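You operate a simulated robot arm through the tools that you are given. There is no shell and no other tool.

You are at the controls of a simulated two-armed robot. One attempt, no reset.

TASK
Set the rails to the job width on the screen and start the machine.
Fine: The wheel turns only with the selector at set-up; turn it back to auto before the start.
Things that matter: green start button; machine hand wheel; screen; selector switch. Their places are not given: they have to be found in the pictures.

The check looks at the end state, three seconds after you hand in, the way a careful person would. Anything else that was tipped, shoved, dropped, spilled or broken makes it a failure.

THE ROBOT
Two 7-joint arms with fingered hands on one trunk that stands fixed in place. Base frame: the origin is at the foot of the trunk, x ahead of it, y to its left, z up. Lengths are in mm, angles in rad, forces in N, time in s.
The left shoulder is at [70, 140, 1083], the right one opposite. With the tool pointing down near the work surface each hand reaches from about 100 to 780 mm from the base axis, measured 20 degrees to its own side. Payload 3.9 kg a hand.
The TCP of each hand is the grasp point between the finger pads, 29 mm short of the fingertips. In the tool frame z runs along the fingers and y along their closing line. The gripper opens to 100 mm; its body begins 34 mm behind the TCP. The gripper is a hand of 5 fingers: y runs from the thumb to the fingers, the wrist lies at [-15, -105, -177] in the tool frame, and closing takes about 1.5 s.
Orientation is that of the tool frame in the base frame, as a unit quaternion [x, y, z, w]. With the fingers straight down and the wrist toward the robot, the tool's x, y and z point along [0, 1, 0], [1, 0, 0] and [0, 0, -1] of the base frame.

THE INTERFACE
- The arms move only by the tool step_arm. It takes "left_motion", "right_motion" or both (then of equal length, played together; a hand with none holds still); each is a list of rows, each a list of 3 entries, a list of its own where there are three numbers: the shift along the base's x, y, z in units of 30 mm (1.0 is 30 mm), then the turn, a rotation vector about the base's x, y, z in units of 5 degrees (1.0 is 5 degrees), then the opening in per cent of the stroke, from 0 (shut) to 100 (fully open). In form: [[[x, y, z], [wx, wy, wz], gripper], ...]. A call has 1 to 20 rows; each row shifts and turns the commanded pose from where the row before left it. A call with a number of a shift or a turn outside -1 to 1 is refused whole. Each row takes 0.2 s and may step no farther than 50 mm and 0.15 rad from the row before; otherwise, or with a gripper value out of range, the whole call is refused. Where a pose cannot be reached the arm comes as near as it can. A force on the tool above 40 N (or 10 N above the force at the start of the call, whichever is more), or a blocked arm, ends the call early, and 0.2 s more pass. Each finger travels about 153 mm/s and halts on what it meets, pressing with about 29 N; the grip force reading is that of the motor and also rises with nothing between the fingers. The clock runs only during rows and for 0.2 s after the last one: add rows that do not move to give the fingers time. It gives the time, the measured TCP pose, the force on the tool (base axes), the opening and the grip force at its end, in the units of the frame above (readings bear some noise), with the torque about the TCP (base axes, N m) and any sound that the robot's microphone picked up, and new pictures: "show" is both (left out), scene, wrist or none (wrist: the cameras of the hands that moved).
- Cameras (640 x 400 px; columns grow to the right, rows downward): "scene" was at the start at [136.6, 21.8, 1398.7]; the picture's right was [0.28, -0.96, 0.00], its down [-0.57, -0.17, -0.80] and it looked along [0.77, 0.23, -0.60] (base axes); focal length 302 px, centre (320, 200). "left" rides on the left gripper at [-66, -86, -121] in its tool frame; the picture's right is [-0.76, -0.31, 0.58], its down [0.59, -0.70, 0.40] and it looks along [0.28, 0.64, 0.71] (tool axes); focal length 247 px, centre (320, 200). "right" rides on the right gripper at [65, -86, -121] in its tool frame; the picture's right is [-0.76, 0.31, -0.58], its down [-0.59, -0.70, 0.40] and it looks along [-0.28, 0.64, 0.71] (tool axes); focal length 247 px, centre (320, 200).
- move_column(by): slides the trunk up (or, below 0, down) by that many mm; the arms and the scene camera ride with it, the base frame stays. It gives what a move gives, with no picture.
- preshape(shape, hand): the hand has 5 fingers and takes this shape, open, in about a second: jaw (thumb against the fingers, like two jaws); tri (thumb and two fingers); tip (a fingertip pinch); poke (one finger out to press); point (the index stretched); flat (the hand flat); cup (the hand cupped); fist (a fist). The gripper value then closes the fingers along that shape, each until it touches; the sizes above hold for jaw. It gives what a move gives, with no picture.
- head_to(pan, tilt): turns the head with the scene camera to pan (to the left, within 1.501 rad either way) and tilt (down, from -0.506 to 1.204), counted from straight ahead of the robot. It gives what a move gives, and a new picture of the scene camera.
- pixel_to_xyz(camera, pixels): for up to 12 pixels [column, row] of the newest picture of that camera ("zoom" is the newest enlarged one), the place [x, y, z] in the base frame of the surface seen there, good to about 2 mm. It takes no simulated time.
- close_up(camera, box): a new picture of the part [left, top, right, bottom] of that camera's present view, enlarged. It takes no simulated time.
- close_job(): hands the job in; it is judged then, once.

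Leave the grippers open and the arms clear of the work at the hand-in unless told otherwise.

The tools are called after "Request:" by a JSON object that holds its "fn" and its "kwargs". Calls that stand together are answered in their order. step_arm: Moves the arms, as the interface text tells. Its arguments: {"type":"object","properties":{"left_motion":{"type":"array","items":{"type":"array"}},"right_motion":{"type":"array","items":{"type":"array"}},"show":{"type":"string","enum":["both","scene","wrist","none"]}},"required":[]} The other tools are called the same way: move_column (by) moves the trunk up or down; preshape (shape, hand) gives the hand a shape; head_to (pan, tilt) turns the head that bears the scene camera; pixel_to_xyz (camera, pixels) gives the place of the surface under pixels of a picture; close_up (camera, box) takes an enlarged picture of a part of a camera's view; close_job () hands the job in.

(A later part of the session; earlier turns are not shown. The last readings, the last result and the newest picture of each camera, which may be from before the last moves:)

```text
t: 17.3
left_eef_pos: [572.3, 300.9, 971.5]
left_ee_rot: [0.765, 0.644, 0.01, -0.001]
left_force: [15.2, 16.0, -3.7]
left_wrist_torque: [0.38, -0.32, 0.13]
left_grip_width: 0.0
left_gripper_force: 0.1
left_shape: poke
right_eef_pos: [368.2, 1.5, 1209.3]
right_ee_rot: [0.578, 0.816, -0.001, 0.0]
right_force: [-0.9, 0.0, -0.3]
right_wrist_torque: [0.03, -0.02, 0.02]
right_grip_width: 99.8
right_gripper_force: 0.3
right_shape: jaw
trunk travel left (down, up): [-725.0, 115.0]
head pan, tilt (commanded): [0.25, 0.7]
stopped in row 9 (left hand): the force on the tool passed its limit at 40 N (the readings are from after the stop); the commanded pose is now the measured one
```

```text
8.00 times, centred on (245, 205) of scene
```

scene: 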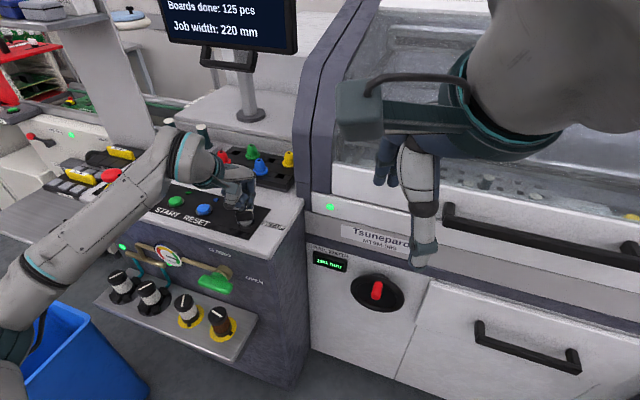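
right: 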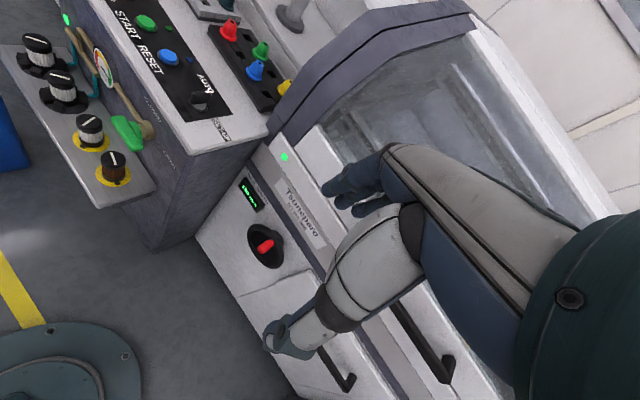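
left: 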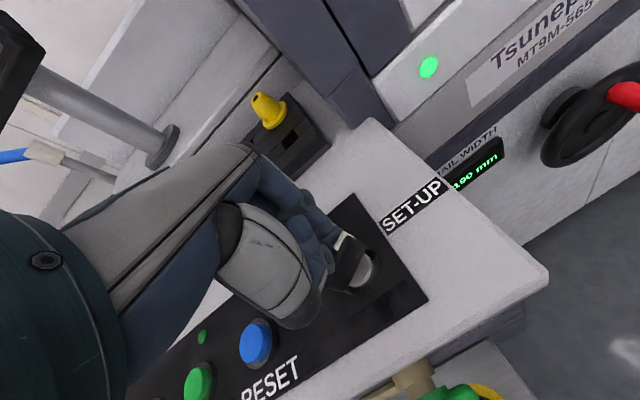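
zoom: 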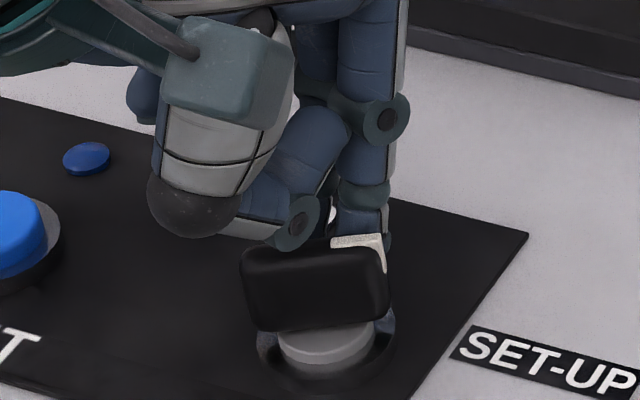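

The lever now points about 60° clockwise from AUTO and it resisted over 40 N, so this may be its end stop. I'll back the finger off along the lever's normal, lift it, and see whether the lever stays.

Request:
{"fn": "step_arm", "kwargs": {"left_motion": [[[0.2, 0.1, 0], [0, 0, 0], 0], [[0.25, 0.15, 0], [0, 0, 0], 0], [[0, 0, 0.7], [0, 0, 0], 0], [[0, 0, 0.8], [0, 0, 0], 0], [[0, 0.5, 0.5], [0, 0, 0], 0], [[0, 0.6, 0.3], [0, 0, 0], 0], [[0, 0.6, 0.3], [0, 0, 0], 0], [[0, 0, 0], [0, 0, 0], 0]], "show": "both"}}

Request:
{"fn": "close_up", "kwargs": {"camera": "scene", "box": [220, 190, 300, 240]}}

```text
t: 19.1
left_eef_pos: [583.1, 354.3, 1049.9]
left_ee_rot: [0.767, 0.642, 0.008, 0.001]
left_force: [-0.4, -0.1, 0.4]
left_wrist_torque: [-0.03, 0.0, 0.02]
left_grip_width: 0.0
left_gripper_force: 0.0
left_shape: poke
right_eef_pos: [366.2, -0.1, 1210.0]
right_ee_rot: [0.577, 0.816, 0.0, 0.0]
right_force: [-0.4, 0.1, -0.4]
right_wrist_torque: [-0.02, 0.02, -0.02]
right_grip_width: 99.9
right_gripper_force: 0.2
right_shape: jaw
trunk travel left (down, up): [-725.0, 115.0]
head pan, tilt (commanded): [0.25, 0.7]
```

scene: 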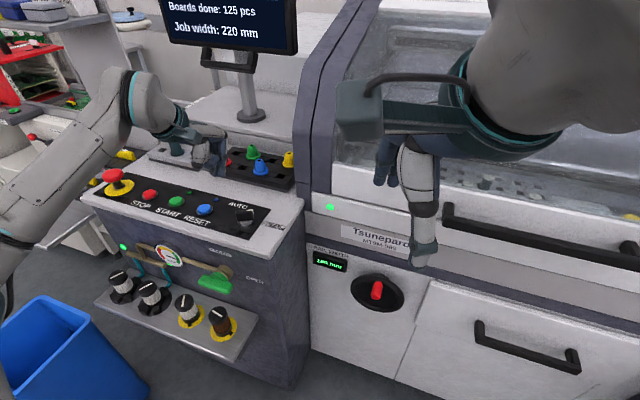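
left: 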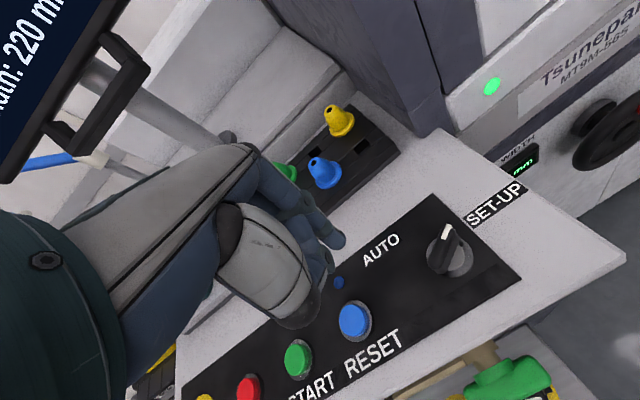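

```text
8.00 times, centred on (260, 215) of scene
```

zoom: 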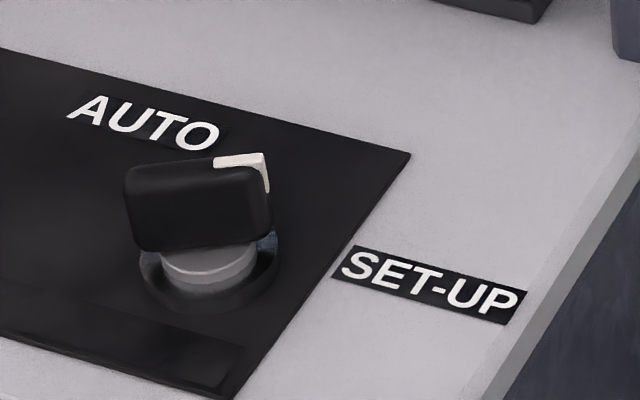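

Request:
{"fn": "pixel_to_xyz", "kwargs": {"camera": "zoom", "pixels": [[150, 168], [240, 160], [220, 165], [135, 175], [262, 180], [430, 285], [340, 262], [515, 310], [145, 122], [80, 105], [215, 140], [200, 265]]}}

Request:
{"fn": "close_up", "kwargs": {"camera": "left", "box": [380, 170, 540, 300]}}

Request:
{"fn": "head_to", "kwargs": {"pan": 0.25, "tilt": 0.4}}

```text
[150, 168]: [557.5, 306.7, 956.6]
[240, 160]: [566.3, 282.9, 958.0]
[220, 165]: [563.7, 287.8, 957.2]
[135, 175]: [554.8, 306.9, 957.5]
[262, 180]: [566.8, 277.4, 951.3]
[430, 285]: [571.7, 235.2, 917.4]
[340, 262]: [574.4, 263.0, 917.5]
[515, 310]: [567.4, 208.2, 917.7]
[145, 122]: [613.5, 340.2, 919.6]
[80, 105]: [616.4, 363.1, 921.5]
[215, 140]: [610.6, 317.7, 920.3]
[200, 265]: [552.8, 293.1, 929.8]
```

```text
3.08 times, centred on (460, 235) of left
```

zoom: 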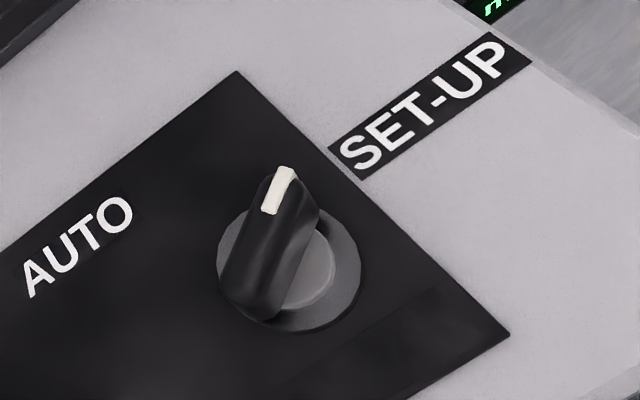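

```text
t: 19.9
left_eef_pos: [583.1, 354.8, 1049.1]
left_ee_rot: [0.766, 0.643, 0.006, 0.0]
left_force: [0.9, 0.1, 0.1]
left_wrist_torque: [0.0, 0.0, 0.0]
left_grip_width: 0.0
left_gripper_force: 0.1
left_shape: poke
right_eef_pos: [365.5, 0.5, 1210.9]
right_ee_rot: [0.578, 0.816, 0.0, 0.001]
right_force: [-0.2, 0.2, 0.2]
right_wrist_torque: [0.02, 0.01, -0.01]
right_grip_width: 100.0
right_gripper_force: 0.0
right_shape: jaw
trunk travel left (down, up): [-725.0, 115.0]
head pan, tilt (commanded): [0.25, 0.4]
```

scene: 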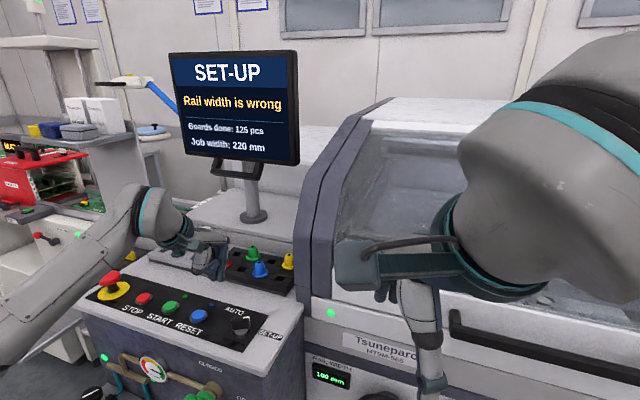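

The screen now says SET-UP, so the selector is set. Next is the wheel, with the right hand. I'll stretch its index ("point") and measure where the fingertip sits relative to the tool frame.

Request:
{"fn": "preshape", "kwargs": {"hand": "right", "shape": "point"}}

Request:
{"fn": "head_to", "kwargs": {"pan": -0.1, "tilt": 0.7}}

Request:
{"fn": "close_up", "kwargs": {"camera": "right", "box": [160, 100, 480, 300]}}

```text
t: 20.8
left_eef_pos: [582.9, 354.8, 1050.6]
left_ee_rot: [0.767, 0.642, 0.007, 0.0]
left_force: [0.3, -0.6, -0.2]
left_wrist_torque: [0.01, 0.0, -0.01]
left_grip_width: 0.0
left_gripper_force: 0.1
left_shape: poke
right_eef_pos: [365.8, 0.6, 1210.7]
right_ee_rot: [0.578, 0.816, 0.0, 0.0]
right_force: [-0.2, -0.4, -0.6]
right_wrist_torque: [0.0, -0.02, -0.01]
right_grip_width: 93.1
right_gripper_force: 0.1
right_shape: point
trunk travel left (down, up): [-725.0, 115.0]
head pan, tilt (commanded): [0.25, 0.4]
```

```text
t: 21.6
left_eef_pos: [582.3, 355.1, 1049.6]
left_ee_rot: [0.767, 0.642, 0.007, 0.0]
left_force: [-0.5, 0.2, 1.0]
left_wrist_torque: [0.0, 0.02, -0.01]
left_grip_width: 0.1
left_gripper_force: 0.1
left_shape: poke
right_eef_pos: [366.9, 0.5, 1210.7]
right_ee_rot: [0.578, 0.816, 0.0, 0.0]
right_force: [-0.6, 0.3, 0.0]
right_wrist_torque: [-0.01, 0.03, -0.01]
right_grip_width: 93.1
right_gripper_force: 0.1
right_shape: point
trunk travel left (down, up): [-725.0, 115.0]
head pan, tilt (commanded): [-0.099, 0.7]
```

scene: 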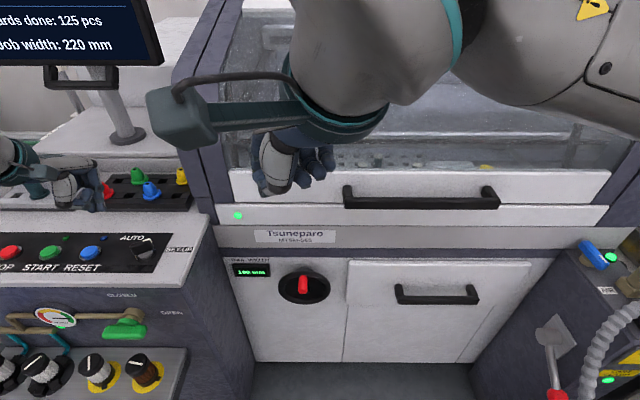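

```text
2.00 times, centred on (320, 200) of right
```

zoom: 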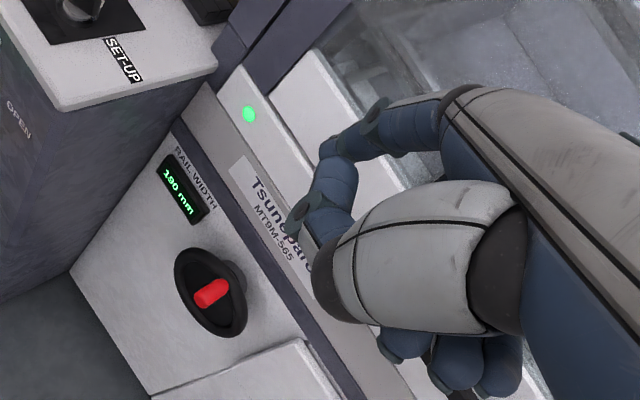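

Request:
{"fn": "pixel_to_xyz", "kwargs": {"camera": "zoom", "pixels": [[330, 150], [325, 145], [345, 140], [370, 115], [400, 120], [440, 110], [330, 185], [305, 220], [345, 170], [330, 270], [400, 350], [470, 95]]}}

Request:
{"fn": "close_up", "kwargs": {"camera": "scene", "box": [220, 110, 360, 200]}}

```text
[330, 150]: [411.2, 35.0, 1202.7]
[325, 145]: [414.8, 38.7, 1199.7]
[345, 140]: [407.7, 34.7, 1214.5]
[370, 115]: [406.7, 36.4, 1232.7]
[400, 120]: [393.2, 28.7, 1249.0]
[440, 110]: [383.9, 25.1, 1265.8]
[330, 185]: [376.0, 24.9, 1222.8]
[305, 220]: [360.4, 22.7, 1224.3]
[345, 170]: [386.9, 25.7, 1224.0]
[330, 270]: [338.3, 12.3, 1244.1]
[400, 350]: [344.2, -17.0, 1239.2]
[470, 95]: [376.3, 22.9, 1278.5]
```

```text
4.44 times, centred on (290, 155) of scene
```

zoom: 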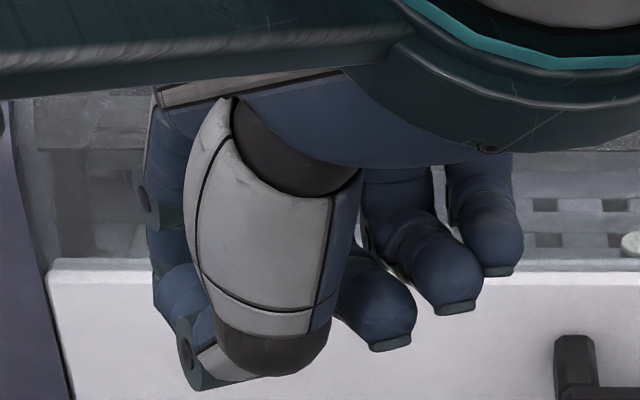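

The point-shape index leans about 25° off the tool axis. If I pitch the hand up about 65°, the finger will point straight at the panel with the wrist level behind it. I'll yaw and pitch the right hand gradually in free space while lowering it.

Request:
{"fn": "step_arm", "kwargs": {"right_motion": [[[0.063, -0.061, -0.39], [0, 0, -1], 100], [[0.063, -0.061, -0.39], [0, 0, -1], 100], [[0.063, -0.061, -0.39], [0, 0, -1], 100], [[0.063, -0.061, -0.39], [0, 0, -1], 100], [[0.063, -0.061, -0.39], [0, 0, -1], 100], [[0.063, -0.061, -0.39], [-0.097, -0.995, 0], 100], [[0.063, -0.061, -0.39], [-0.097, -0.995, 0], 100], [[0.063, -0.061, -0.39], [-0.097, -0.995, 0], 100], [[0.063, -0.061, -0.39], [-0.097, -0.995, 0], 100], [[0.063, -0.061, -0.39], [-0.097, -0.995, 0], 100], [[0.063, -0.061, -0.39], [-0.097, -0.995, 0], 100]], "show": "both"}}

```text
t: 24.0
left_eef_pos: [580.9, 354.9, 1050.0]
left_ee_rot: [0.766, 0.642, 0.007, 0.0]
left_force: [-0.6, -0.6, -0.5]
left_wrist_torque: [-0.02, 0.02, -0.03]
left_grip_width: 0.0
left_gripper_force: 0.0
left_shape: poke
right_eef_pos: [386.3, -19.5, 1083.4]
right_ee_rot: [0.715, 0.649, 0.175, 0.191]
right_force: [-0.4, 0.6, -0.2]
right_wrist_torque: [-0.01, 0.02, -0.01]
right_grip_width: 93.4
right_gripper_force: 0.0
right_shape: point
trunk travel left (down, up): [-725.0, 115.0]
head pan, tilt (commanded): [-0.099, 0.7]
```

scene: 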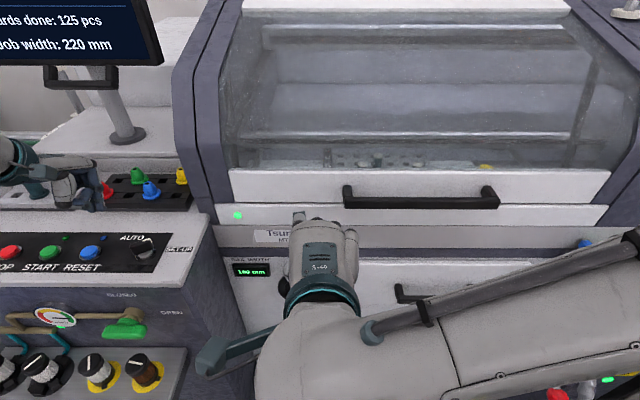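
right: 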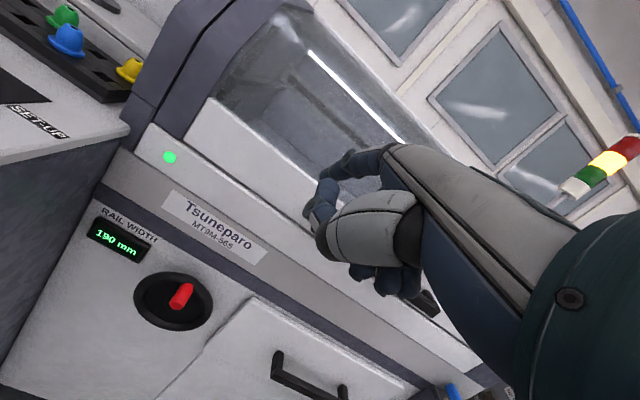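

The pose is reachable so far. I'll pitch the remaining 35° and lower further, staying well in front of the panel.

Request:
{"fn": "step_arm", "kwargs": {"right_motion": [[[0, 0, -0.9], [-0.097, -0.995, 0], 100], [[0, 0, -0.9], [-0.097, -0.995, 0], 100], [[0, 0, -0.9], [-0.097, -0.995, 0], 100], [[0, 0, -0.9], [-0.097, -0.995, 0], 100], [[0, 0, -0.9], [-0.097, -0.995, 0], 100], [[0, 0, -0.9], [-0.097, -0.995, 0], 100], [[0, 0, -0.9], [-0.097, -0.995, 0], 100]], "show": "both"}}

```text
t: 25.6
left_eef_pos: [581.2, 356.2, 1050.6]
left_ee_rot: [0.767, 0.641, 0.007, 0.0]
left_force: [-0.7, 0.3, -0.5]
left_wrist_torque: [0.04, -0.01, 0.0]
left_grip_width: 0.1
left_gripper_force: 0.1
left_shape: poke
right_eef_pos: [430.4, -5.8, 920.3]
right_ee_rot: [0.637, 0.557, 0.361, 0.392]
right_force: [-0.2, 0.3, 0.0]
right_wrist_torque: [-0.02, -0.01, 0.0]
right_grip_width: 0.3
right_gripper_force: 0.0
right_shape: point
right hand out of reach, approached as far as the arm can: row 1, 2, 7
trunk travel left (down, up): [-725.0, 115.0]
head pan, tilt (commanded): [-0.099, 0.7]
```

scene: 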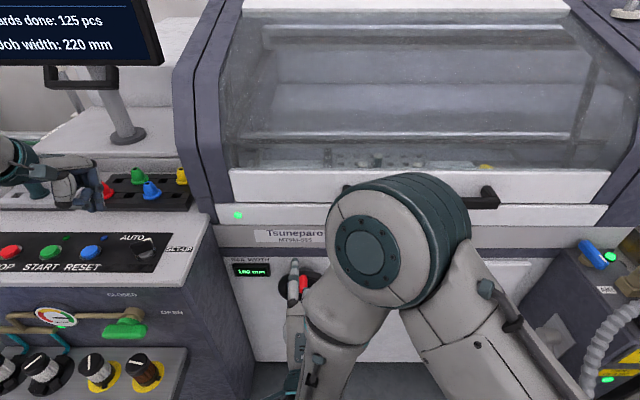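
right: 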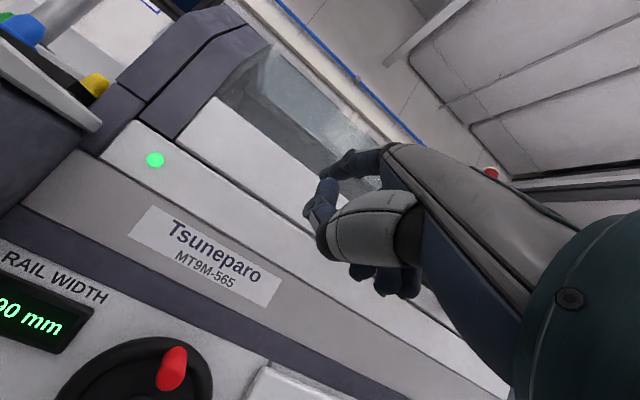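

The hand now points at the panel at (430, -6, 920), with the elbow folded forward. I'll check the elbow and finger positions before moving on.

Request:
{"fn": "pixel_to_xyz", "kwargs": {"camera": "scene", "pixels": [[400, 180], [365, 245], [430, 190], [440, 270], [293, 265], [292, 285], [292, 310], [305, 285]]}}

Request:
{"fn": "close_up", "kwargs": {"camera": "right", "box": [270, 120, 450, 320]}}

Request:
{"fn": "close_up", "kwargs": {"camera": "scene", "box": [230, 240, 350, 400]}}

```text
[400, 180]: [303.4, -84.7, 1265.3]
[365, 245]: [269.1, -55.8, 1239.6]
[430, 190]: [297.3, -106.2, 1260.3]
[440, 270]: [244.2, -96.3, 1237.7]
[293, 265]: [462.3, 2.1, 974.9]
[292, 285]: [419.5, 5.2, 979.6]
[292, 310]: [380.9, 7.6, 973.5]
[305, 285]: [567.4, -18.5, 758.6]
```

```text
2.00 times, centred on (360, 220) of right
```

zoom: 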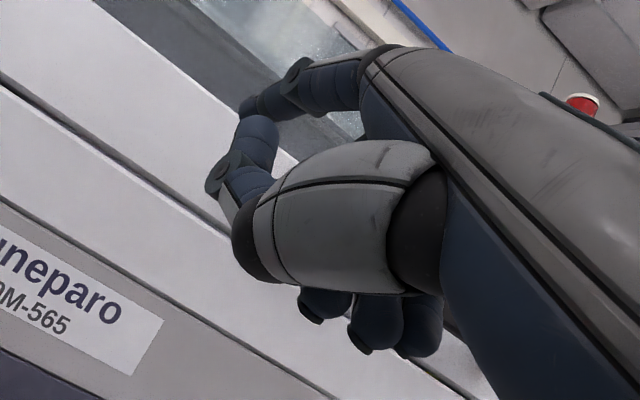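

```text
2.50 times, centred on (290, 320) of scene
```

zoom: 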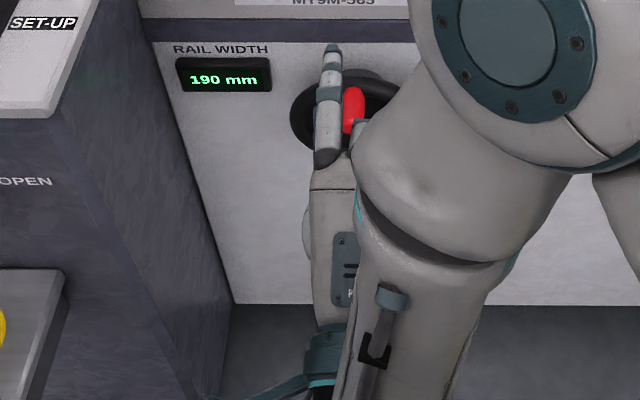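

Request:
{"fn": "close_up", "kwargs": {"camera": "right", "box": [270, 130, 390, 250]}}

Request:
{"fn": "pixel_to_xyz", "kwargs": {"camera": "right", "pixels": [[322, 172], [330, 168], [345, 165], [350, 155], [322, 185], [312, 205], [308, 212], [328, 190], [335, 195], [320, 235], [318, 270], [325, 275]]}}

Request:
{"fn": "pixel_to_xyz", "kwargs": {"camera": "scene", "pixels": [[295, 262], [295, 259], [293, 275], [297, 270], [289, 270], [290, 300], [284, 305]]}}

```text
3.33 times, centred on (330, 190) of right
```

zoom: 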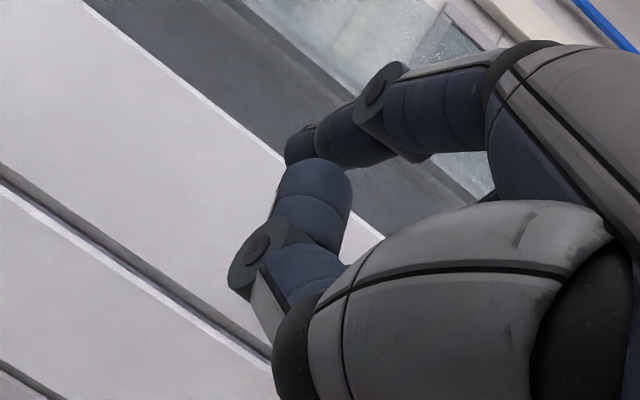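

```text
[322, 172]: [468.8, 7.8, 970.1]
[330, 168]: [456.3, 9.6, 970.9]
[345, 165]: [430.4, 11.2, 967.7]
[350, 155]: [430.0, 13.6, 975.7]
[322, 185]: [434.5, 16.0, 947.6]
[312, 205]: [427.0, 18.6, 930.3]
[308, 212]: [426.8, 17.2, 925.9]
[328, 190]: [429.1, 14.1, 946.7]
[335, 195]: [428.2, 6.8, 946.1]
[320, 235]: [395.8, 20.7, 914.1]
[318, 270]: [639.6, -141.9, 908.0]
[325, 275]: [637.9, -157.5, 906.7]
```

```text
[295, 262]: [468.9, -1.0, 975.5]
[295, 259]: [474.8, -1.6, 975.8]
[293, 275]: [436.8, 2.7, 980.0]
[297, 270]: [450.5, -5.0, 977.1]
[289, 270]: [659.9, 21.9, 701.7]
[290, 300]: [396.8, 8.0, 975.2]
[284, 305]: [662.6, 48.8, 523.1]
```

The index tip is about (47, 8, 49) from the TCP, points straight at the panel, and has 40 mm free ahead of the thumb. I'll bring the fingertip to about (530, 22, 750), in front and to the left of the red knob, which sits at 12 o'clock.

Request:
{"fn": "step_arm", "kwargs": {"right_motion": [[[0.22, 0.083, -0.915], [0, 0, 0], 100], [[0.22, 0.083, -0.915], [0, 0, 0], 100], [[0.22, 0.083, -0.915], [0, 0, 0], 100], [[0.22, 0.083, -0.915], [0, 0, 0], 100], [[0.22, 0.083, -0.915], [0, 0, 0], 100], [[0.22, 0.083, -0.915], [0, 0, 0], 100], [[0.22, 0.083, -0.915], [0, 0, 0], 100], [[0.22, 0.083, -0.915], [0, 0, 0], 100], [[0, 0, 0], [0, 0, 0], 100]], "show": "both"}}

```text
t: 27.6
left_eef_pos: [582.1, 354.7, 1050.7]
left_ee_rot: [0.767, 0.642, 0.006, 0.0]
left_force: [0.7, 0.4, 0.8]
left_wrist_torque: [0.02, 0.03, -0.02]
left_grip_width: 0.0
left_gripper_force: 0.1
left_shape: poke
right_eef_pos: [497.1, 14.8, 701.5]
right_ee_rot: [0.625, 0.567, 0.361, 0.397]
right_force: [0.2, -0.7, -0.9]
right_wrist_torque: [0.02, 0.0, 0.02]
right_grip_width: 0.0
right_gripper_force: 0.0
right_shape: point
right hand out of reach, approached as far as the arm can: row 1, 2, 3
trunk travel left (down, up): [-725.0, 115.0]
head pan, tilt (commanded): [-0.099, 0.7]
```

scene: 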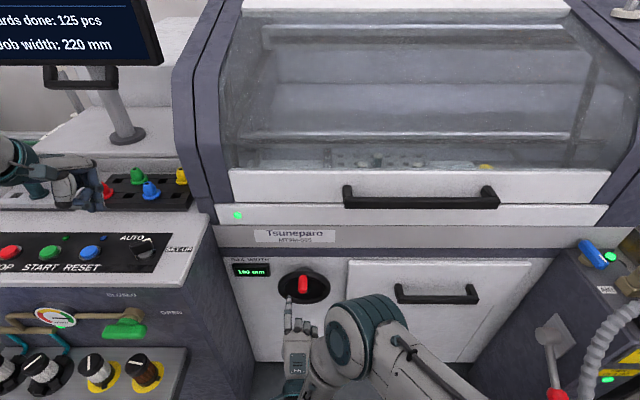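
right: 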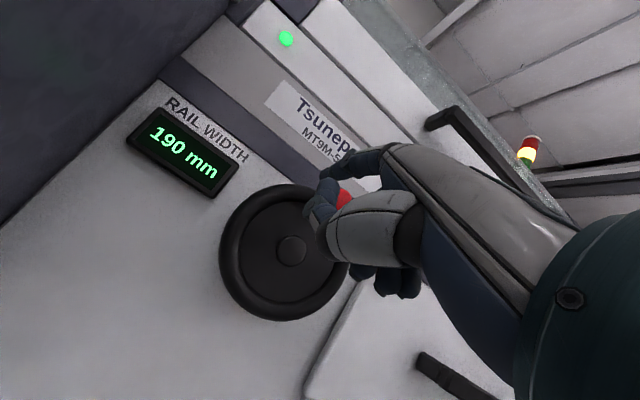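

Both views show the finger in front of the wheel, and the right camera sees the hub and the display (190 mm). I'll measure the hub, rim, knob and fingertip here.

Request:
{"fn": "pixel_to_xyz", "kwargs": {"camera": "right", "pixels": [[291, 250], [228, 245], [290, 190], [290, 312], [342, 270], [343, 197], [322, 190], [325, 172], [320, 182], [250, 200], [245, 295], [335, 290]]}}

Request:
{"fn": "close_up", "kwargs": {"camera": "scene", "box": [260, 260, 350, 350]}}

```text
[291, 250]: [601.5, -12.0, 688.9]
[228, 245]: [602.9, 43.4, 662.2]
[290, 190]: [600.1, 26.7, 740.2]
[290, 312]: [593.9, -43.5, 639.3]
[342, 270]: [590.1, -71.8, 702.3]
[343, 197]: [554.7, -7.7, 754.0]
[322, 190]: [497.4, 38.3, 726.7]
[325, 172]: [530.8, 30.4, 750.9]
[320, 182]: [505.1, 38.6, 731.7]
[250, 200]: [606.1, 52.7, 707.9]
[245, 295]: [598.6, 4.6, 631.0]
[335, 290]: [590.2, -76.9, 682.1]
```

```text
4.44 times, centred on (305, 305) of scene
```

zoom: 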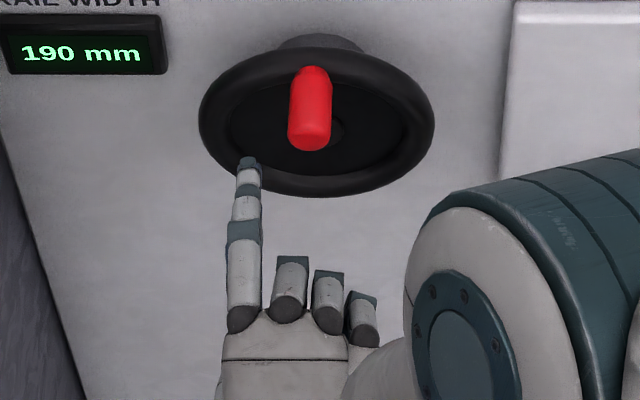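

Request:
{"fn": "pixel_to_xyz", "kwargs": {"camera": "zoom", "pixels": [[248, 160], [248, 168], [238, 172], [259, 172], [246, 210], [245, 270], [310, 135], [310, 75], [295, 110], [328, 110], [205, 110], [425, 120]]}}

```text
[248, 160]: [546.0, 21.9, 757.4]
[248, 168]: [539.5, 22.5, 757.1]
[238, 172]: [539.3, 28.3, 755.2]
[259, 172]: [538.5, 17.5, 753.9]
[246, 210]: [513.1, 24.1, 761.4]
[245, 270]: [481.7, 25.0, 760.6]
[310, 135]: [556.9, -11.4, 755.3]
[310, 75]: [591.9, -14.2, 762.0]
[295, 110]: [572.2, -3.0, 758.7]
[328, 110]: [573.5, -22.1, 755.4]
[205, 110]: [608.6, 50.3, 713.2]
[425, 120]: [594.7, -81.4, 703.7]
```

The wheel centre is about (y -12, z 692), the knob is at about (y -12.5, z 749), and the fingertip is at about (548, 23, 750). I'll advance 40 mm so the finger lies beside the knob on its left.

Request:
{"fn": "step_arm", "kwargs": {"right_motion": [[[0.667, -0.067, 0], [0, 0, 0], 100], [[0.667, -0.067, 0], [0, 0, 0], 100], [[0, 0, 0], [0, 0, 0], 100]], "show": "both"}}

Request:
{"fn": "close_up", "kwargs": {"camera": "scene", "box": [260, 260, 350, 350]}}

Request:
{"fn": "close_up", "kwargs": {"camera": "right", "box": [130, 90, 400, 320]}}

```text
t: 28.4
left_eef_pos: [582.4, 355.0, 1049.7]
left_ee_rot: [0.766, 0.643, 0.007, 0.001]
left_force: [0.8, -0.1, -0.1]
left_wrist_torque: [-0.02, -0.02, -0.04]
left_grip_width: 0.1
left_gripper_force: 0.2
left_shape: poke
right_eef_pos: [539.4, 10.1, 704.8]
right_ee_rot: [0.625, 0.566, 0.361, 0.397]
right_force: [-0.2, -0.8, 0.8]
right_wrist_torque: [-0.03, 0.01, 0.04]
right_grip_width: 0.2
right_gripper_force: 0.1
right_shape: point
trunk travel left (down, up): [-725.0, 115.0]
head pan, tilt (commanded): [-0.099, 0.7]
```

scene: 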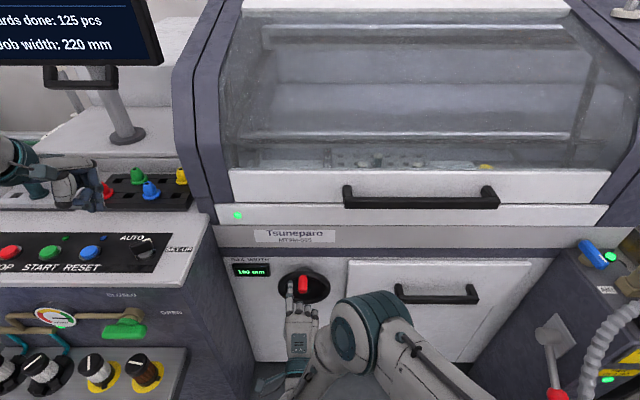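
right: 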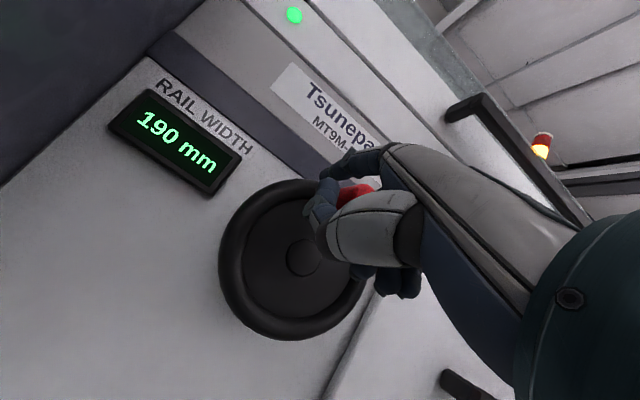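

```text
4.44 times, centred on (305, 305) of scene
```

zoom: 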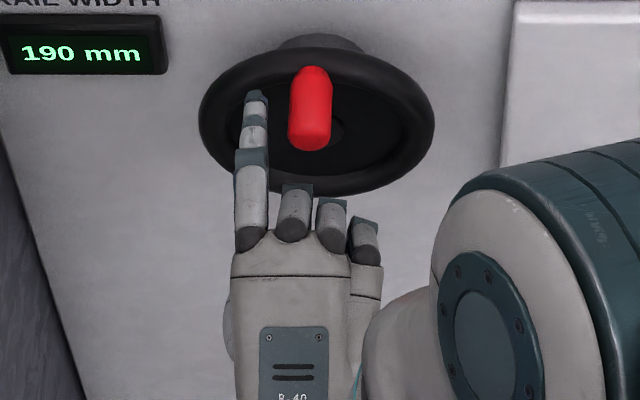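

```text
1.74 times, centred on (265, 205) of right
```

zoom: 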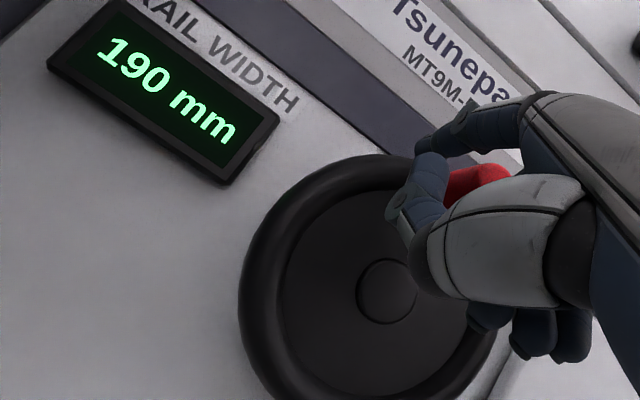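

Request:
{"fn": "close_up", "kwargs": {"camera": "scene", "box": [270, 260, 340, 330]}}

Request:
{"fn": "pixel_to_xyz", "kwargs": {"camera": "zoom", "pixels": [[248, 130], [240, 145], [262, 145], [250, 200], [300, 245], [300, 262], [345, 265], [325, 190], [310, 195], [300, 150]]}}

```text
5.71 times, centred on (305, 295) of scene
```

zoom: 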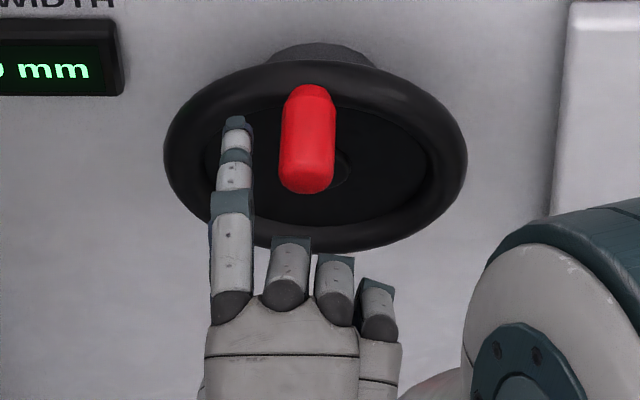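

```text
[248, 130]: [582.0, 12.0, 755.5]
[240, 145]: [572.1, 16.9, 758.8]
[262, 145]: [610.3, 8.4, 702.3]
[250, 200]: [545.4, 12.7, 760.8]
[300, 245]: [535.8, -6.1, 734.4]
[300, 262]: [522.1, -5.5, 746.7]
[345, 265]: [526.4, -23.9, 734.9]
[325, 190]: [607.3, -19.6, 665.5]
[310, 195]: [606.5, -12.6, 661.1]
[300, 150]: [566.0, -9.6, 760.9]
```

The finger overlaps the knob by about 30 mm, and the curled fingers stay 20 mm short of it. I'll push the knob to the right (clockwise) by about 40° and read the display.

Request:
{"fn": "step_arm", "kwargs": {"right_motion": [[[-0.037, -0.35, -0.15], [0, 0, 0], 100], [[-0.031, -0.32, 0.05], [0, 0, 0], 100], [[-0.032, -0.33, 0.03], [0, 0, 0], 100], [[-0.032, -0.33, -0.03], [0, 0, 0], 100], [[-0.031, -0.32, -0.083], [0, 0, 0], 100], [[0, 0, 0], [0, 0, 0], 100]], "show": "both"}}

Request:
{"fn": "close_up", "kwargs": {"camera": "scene", "box": [230, 250, 350, 330]}}

```text
t: 29.8
left_eef_pos: [583.3, 356.1, 1050.0]
left_ee_rot: [0.767, 0.642, 0.008, 0.0]
left_force: [-0.3, 0.2, 0.9]
left_wrist_torque: [0.03, -0.01, 0.03]
left_grip_width: 0.2
left_gripper_force: 0.1
left_shape: poke
right_eef_pos: [532.9, -37.5, 700.9]
right_ee_rot: [0.625, 0.567, 0.361, 0.397]
right_force: [0.0, -0.1, 0.1]
right_wrist_torque: [-0.04, 0.0, 0.02]
right_grip_width: 0.1
right_gripper_force: 0.0
right_shape: point
trunk travel left (down, up): [-725.0, 115.0]
head pan, tilt (commanded): [-0.099, 0.7]
```

scene: 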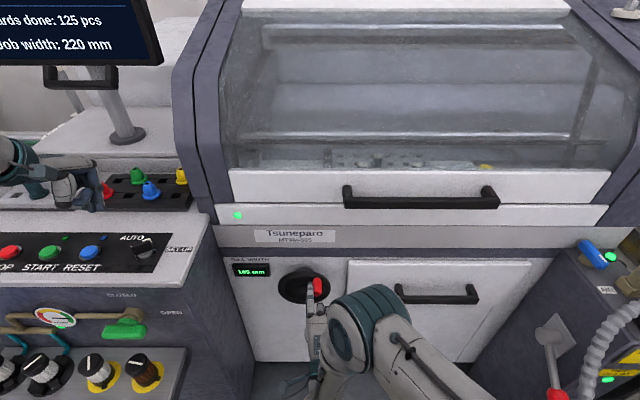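
right: 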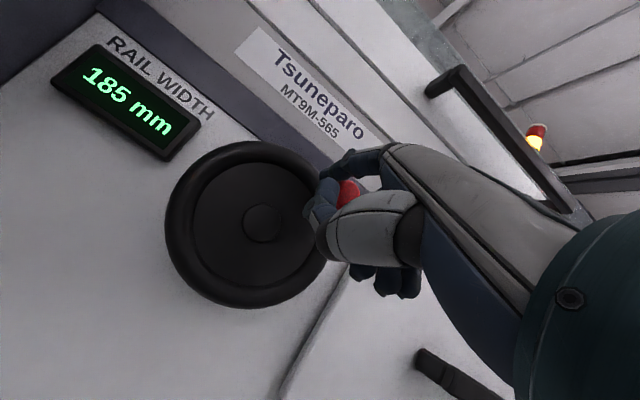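

```text
5.00 times, centred on (290, 290) of scene
```

zoom: 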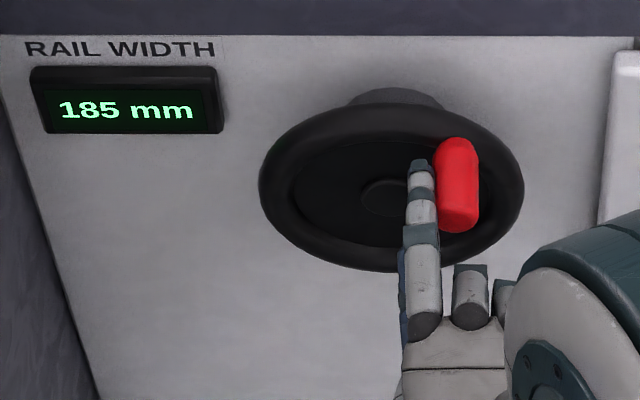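

Clockwise lowers the width (190→185), so I need to go counter-clockwise, about 35 mm. That looks like roughly 9° per mm. I'll measure the knob's present position, then move the finger to its other side.

Request:
{"fn": "pixel_to_xyz", "kwargs": {"camera": "zoom", "pixels": [[458, 215], [440, 185], [475, 185], [457, 150], [458, 180], [418, 165], [410, 175], [430, 180], [420, 215]]}}

```text
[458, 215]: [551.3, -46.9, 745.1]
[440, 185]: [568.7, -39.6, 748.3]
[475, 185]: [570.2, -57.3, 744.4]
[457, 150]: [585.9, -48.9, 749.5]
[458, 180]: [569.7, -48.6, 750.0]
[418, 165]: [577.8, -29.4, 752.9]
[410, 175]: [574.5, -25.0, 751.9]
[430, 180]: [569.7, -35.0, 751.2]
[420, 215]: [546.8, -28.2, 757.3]
```

Request:
{"fn": "pixel_to_xyz", "kwargs": {"camera": "scene", "pixels": [[400, 290], [440, 293], [475, 293], [400, 300], [350, 195], [370, 300], [345, 330], [310, 345], [325, 375]]}}

```text
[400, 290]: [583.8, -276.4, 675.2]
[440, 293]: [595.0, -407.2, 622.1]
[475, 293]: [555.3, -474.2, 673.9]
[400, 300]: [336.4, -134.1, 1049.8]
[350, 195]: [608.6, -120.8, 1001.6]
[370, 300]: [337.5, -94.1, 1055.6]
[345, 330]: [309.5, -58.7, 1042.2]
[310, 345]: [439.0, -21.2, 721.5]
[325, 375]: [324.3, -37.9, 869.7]
```

The drawer handle is far away (y≈-276). I'll retract 50 mm, swing round to the right side of the knob, and advance again.

Request:
{"fn": "step_arm", "kwargs": {"right_motion": [[[-0.833, 0.08, 0], [0, 0, 0], 100], [[-0.833, 0.08, 0], [0, 0, 0], 100], [[-0.05, -0.68, -0.5], [0, 0, 0], 100], [[-0.05, -0.68, -0.53], [0, 0, 0], 100], [[0, 0, 0], [0, 0, 0], 100]], "show": "both"}}

Request:
{"fn": "close_up", "kwargs": {"camera": "scene", "box": [230, 250, 350, 330]}}

```text
t: 31.0
left_eef_pos: [583.4, 354.7, 1049.9]
left_ee_rot: [0.767, 0.642, 0.007, 0.0]
left_force: [0.9, -0.2, -0.3]
left_wrist_torque: [-0.01, 0.0, 0.01]
left_grip_width: 0.0
left_gripper_force: 0.0
left_shape: poke
right_eef_pos: [479.0, -73.8, 666.2]
right_ee_rot: [0.625, 0.567, 0.361, 0.397]
right_force: [-0.1, 0.1, -0.2]
right_wrist_torque: [0.0, 0.01, 0.02]
right_grip_width: 0.3
right_gripper_force: 0.1
right_shape: point
trunk travel left (down, up): [-725.0, 115.0]
head pan, tilt (commanded): [-0.099, 0.7]
```

scene: 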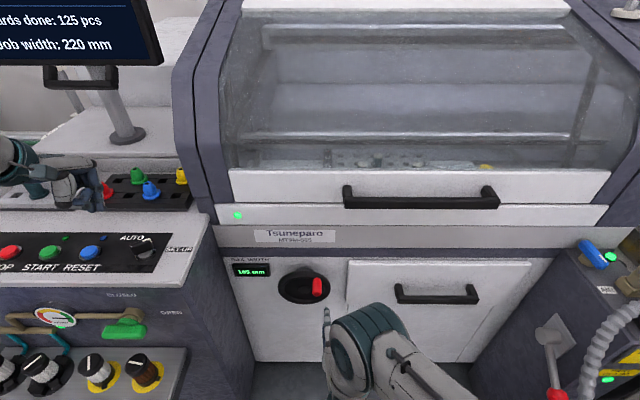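
right: 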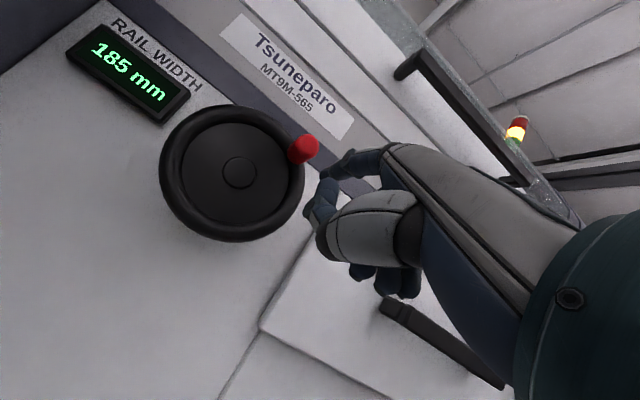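

```text
5.00 times, centred on (290, 290) of scene
```

zoom: 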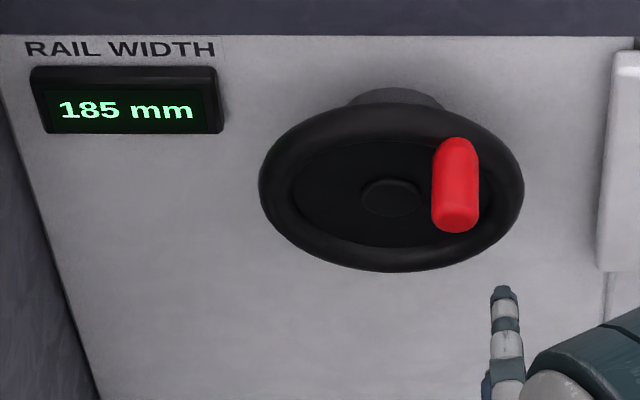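

The knob stands still at the upper right. I'll take refined measurements of the hub, knob and fingertip before advancing.

Request:
{"fn": "pixel_to_xyz", "kwargs": {"camera": "zoom", "pixels": [[390, 197], [390, 182], [390, 214], [362, 197], [418, 197], [455, 222], [435, 190], [477, 190], [505, 295], [494, 300], [515, 300], [505, 345]]}}

Request:
{"fn": "pixel_to_xyz", "kwargs": {"camera": "right", "pixels": [[238, 172], [224, 165], [252, 180], [302, 150], [310, 143], [295, 158], [325, 170], [340, 165]]}}

```text
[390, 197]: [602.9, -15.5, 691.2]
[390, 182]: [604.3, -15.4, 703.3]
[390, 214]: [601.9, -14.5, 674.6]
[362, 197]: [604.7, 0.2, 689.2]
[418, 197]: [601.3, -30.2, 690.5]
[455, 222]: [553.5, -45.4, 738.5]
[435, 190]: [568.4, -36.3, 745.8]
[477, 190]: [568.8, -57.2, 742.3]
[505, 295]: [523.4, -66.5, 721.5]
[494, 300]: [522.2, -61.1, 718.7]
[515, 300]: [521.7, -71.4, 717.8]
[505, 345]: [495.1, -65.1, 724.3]
```

```text
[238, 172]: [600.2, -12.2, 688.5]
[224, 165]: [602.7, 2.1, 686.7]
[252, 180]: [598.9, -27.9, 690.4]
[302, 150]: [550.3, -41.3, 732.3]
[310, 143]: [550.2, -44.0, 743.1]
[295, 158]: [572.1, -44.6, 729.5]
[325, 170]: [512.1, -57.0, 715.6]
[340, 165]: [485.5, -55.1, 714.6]
```

The wheel centre is (y≈-11, z≈689.5), the crank radius is about 61 mm, and 36° changed the width by 5 mm, so it's about 50 mm per turn. I'll advance the finger on the right of the knob and push it counter-clockwise over the top, by roughly 90° for now.

Request:
{"fn": "step_arm", "kwargs": {"right_motion": [[[0.833, 0, 0], [0, 0, 0], 100], [[0.833, 0, 0], [0, 0, 0], 100], [[0.018, 0.187, 0.327], [0, 0, 0], 100], [[0.022, 0.227, 0.27], [0, 0, 0], 100], [[0.026, 0.27, 0.227], [0, 0, 0], 100], [[0.03, 0.307, 0.177], [0, 0, 0], 100], [[0.032, 0.333, 0.12], [0, 0, 0], 100], [[0.034, 0.347, 0.063], [0, 0, 0], 100], [[0.034, 0.353, 0], [0, 0, 0], 100], [[0.034, 0.347, -0.063], [0, 0, 0], 100], [[0.032, 0.333, -0.12], [0, 0, 0], 100], [[0, 0, 0], [0, 0, 0], 100]], "show": "both"}}

Request:
{"fn": "close_up", "kwargs": {"camera": "scene", "box": [230, 250, 350, 330]}}

```text
t: 33.6
left_eef_pos: [581.6, 354.9, 1051.3]
left_ee_rot: [0.767, 0.642, 0.006, 0.0]
left_force: [-0.4, 0.3, 0.9]
left_wrist_torque: [0.01, -0.01, -0.02]
left_grip_width: 0.3
left_gripper_force: 0.1
left_shape: poke
right_eef_pos: [537.7, 7.1, 699.1]
right_ee_rot: [0.625, 0.567, 0.361, 0.397]
right_force: [0.1, -0.9, 0.6]
right_wrist_torque: [0.02, 0.04, -0.01]
right_grip_width: 93.1
right_gripper_force: 0.1
right_shape: point
trunk travel left (down, up): [-725.0, 115.0]
head pan, tilt (commanded): [-0.099, 0.7]
```

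scene: 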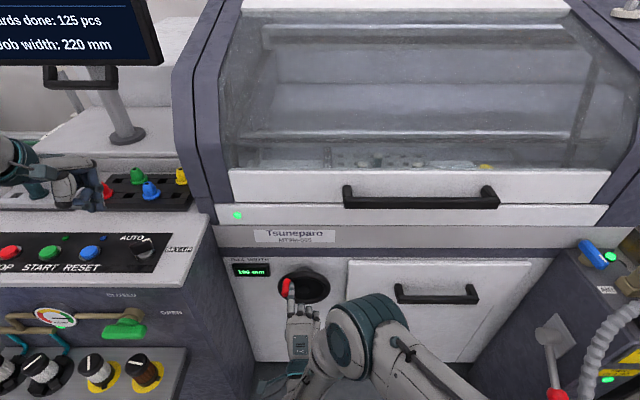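
right: 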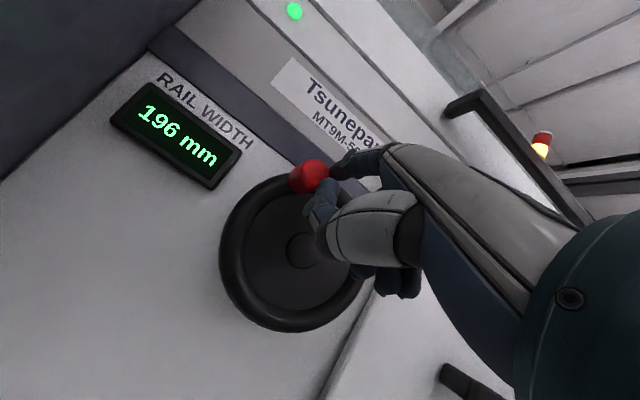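

```text
5.00 times, centred on (290, 290) of scene
```

zoom: 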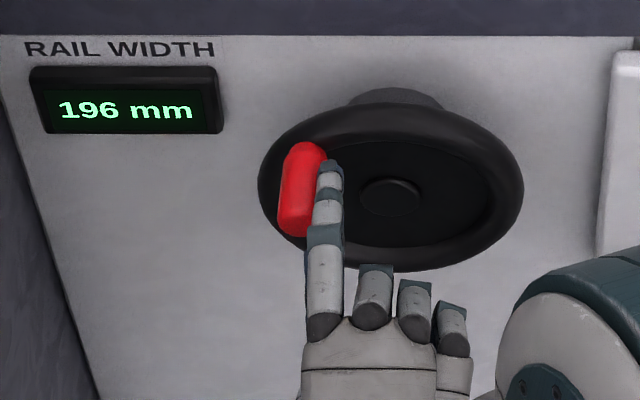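

It reads 196 mm and the motion works cleanly. I'll continue counter-clockwise another 100°, down the left side.

Request:
{"fn": "step_arm", "kwargs": {"right_motion": [[[0.03, 0.307, -0.177], [0, 0, 0], 100], [[0.026, 0.27, -0.227], [0, 0, 0], 100], [[0.022, 0.227, -0.27], [0, 0, 0], 100], [[0.017, 0.177, -0.307], [0, 0, 0], 100], [[0.012, 0.12, -0.333], [0, 0, 0], 100], [[0.006, 0.063, -0.347], [0, 0, 0], 100], [[0, 0, -0.353], [0, 0, 0], 100], [[-0.006, -0.063, -0.347], [0, 0, 0], 100], [[-0.012, -0.12, -0.333], [0, 0, 0], 100], [[-0.017, -0.177, -0.307], [0, 0, 0], 100], [[0, 0, 0], [0, 0, 0], 100]], "show": "both"}}

Request:
{"fn": "close_up", "kwargs": {"camera": "scene", "box": [230, 250, 350, 330]}}

```text
t: 36.2
left_eef_pos: [581.2, 353.6, 1051.2]
left_ee_rot: [0.766, 0.642, 0.007, 0.0]
left_force: [0.8, 0.8, 0.3]
left_wrist_torque: [0.03, 0.0, -0.01]
left_grip_width: 0.1
left_gripper_force: 0.0
left_shape: poke
right_eef_pos: [560.1, 5.3, 616.4]
right_ee_rot: [0.625, 0.554, 0.358, 0.417]
right_force: [-3.7, 0.7, 0.8]
right_wrist_torque: [-0.03, -0.24, 0.08]
right_grip_width: 0.0
right_gripper_force: 0.0
right_shape: point
trunk travel left (down, up): [-725.0, 115.0]
head pan, tilt (commanded): [-0.099, 0.7]
stopped in row 11 (right hand): the arm was blocked; the commanded pose is now the measured one
```

scene: 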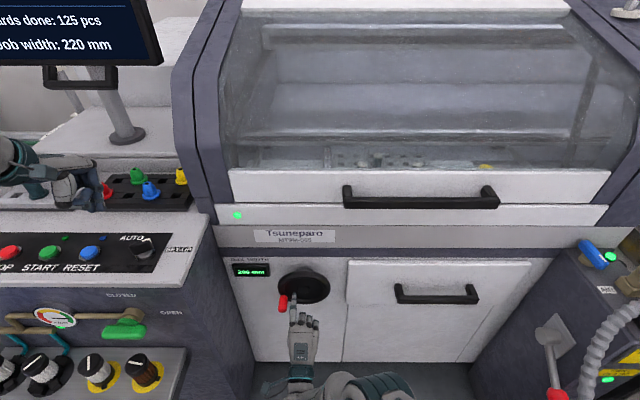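
right: 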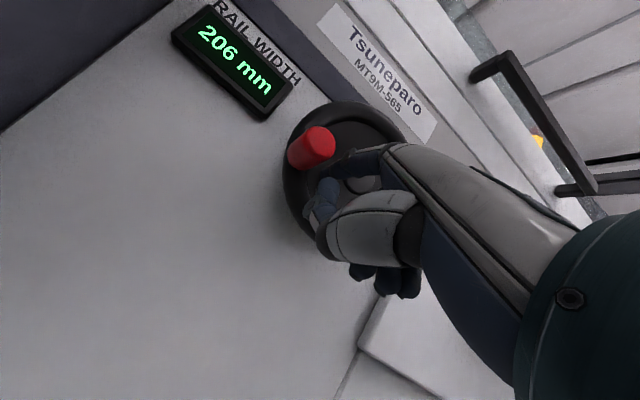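

```text
5.00 times, centred on (290, 290) of scene
```

zoom: 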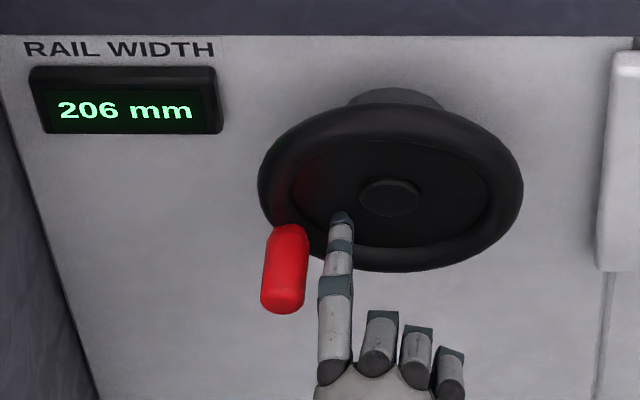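

It reads 206 mm, but the arm was stopped as "blocked" and the hand has drifted from its command. I'll measure the finger, the knob and the arm links to understand why.

Request:
{"fn": "pixel_to_xyz", "kwargs": {"camera": "zoom", "pixels": [[343, 217], [343, 230], [332, 235], [354, 235], [338, 280], [335, 330], [283, 300], [265, 260], [305, 260], [285, 230], [378, 318], [415, 332]]}}

Request:
{"fn": "pixel_to_xyz", "kwargs": {"camera": "right", "pixels": [[365, 185], [318, 147], [330, 135], [300, 160], [330, 170], [325, 190], [315, 215], [345, 165], [290, 190]]}}

Request:
{"fn": "head_to", "kwargs": {"pan": -0.15, "tilt": 1.0}}

```text
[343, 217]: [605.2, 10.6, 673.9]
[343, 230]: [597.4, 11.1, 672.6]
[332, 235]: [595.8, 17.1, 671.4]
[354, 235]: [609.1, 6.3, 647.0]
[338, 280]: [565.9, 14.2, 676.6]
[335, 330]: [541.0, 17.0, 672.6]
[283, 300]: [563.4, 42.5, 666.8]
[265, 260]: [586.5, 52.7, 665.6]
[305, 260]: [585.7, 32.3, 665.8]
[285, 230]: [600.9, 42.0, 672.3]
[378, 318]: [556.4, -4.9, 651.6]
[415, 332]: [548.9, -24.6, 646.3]
```

```text
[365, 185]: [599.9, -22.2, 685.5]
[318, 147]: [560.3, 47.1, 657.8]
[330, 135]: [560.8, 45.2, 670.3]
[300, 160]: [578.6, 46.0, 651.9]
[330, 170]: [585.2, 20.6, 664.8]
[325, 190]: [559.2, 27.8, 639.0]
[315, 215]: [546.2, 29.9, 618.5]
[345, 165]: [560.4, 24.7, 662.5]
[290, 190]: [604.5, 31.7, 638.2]
```

```text
t: 37.0
left_eef_pos: [582.9, 354.8, 1050.4]
left_ee_rot: [0.767, 0.642, 0.007, 0.0]
left_force: [-1.1, 1.0, 0.2]
left_wrist_torque: [-0.01, 0.03, 0.0]
left_grip_width: 0.0
left_gripper_force: 0.1
left_shape: poke
right_eef_pos: [560.1, 5.4, 615.9]
right_ee_rot: [0.625, 0.555, 0.358, 0.417]
right_force: [0.3, 0.5, 0.0]
right_wrist_torque: [-0.03, -0.04, 0.02]
right_grip_width: 0.0
right_gripper_force: 0.1
right_shape: point
trunk travel left (down, up): [-725.0, 115.0]
head pan, tilt (commanded): [-0.15, 1.0]
```

scene: 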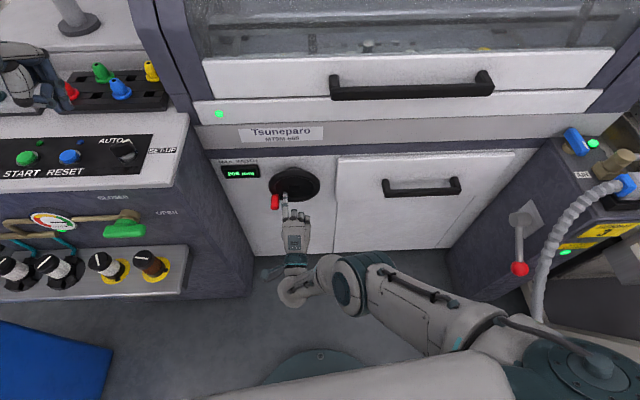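

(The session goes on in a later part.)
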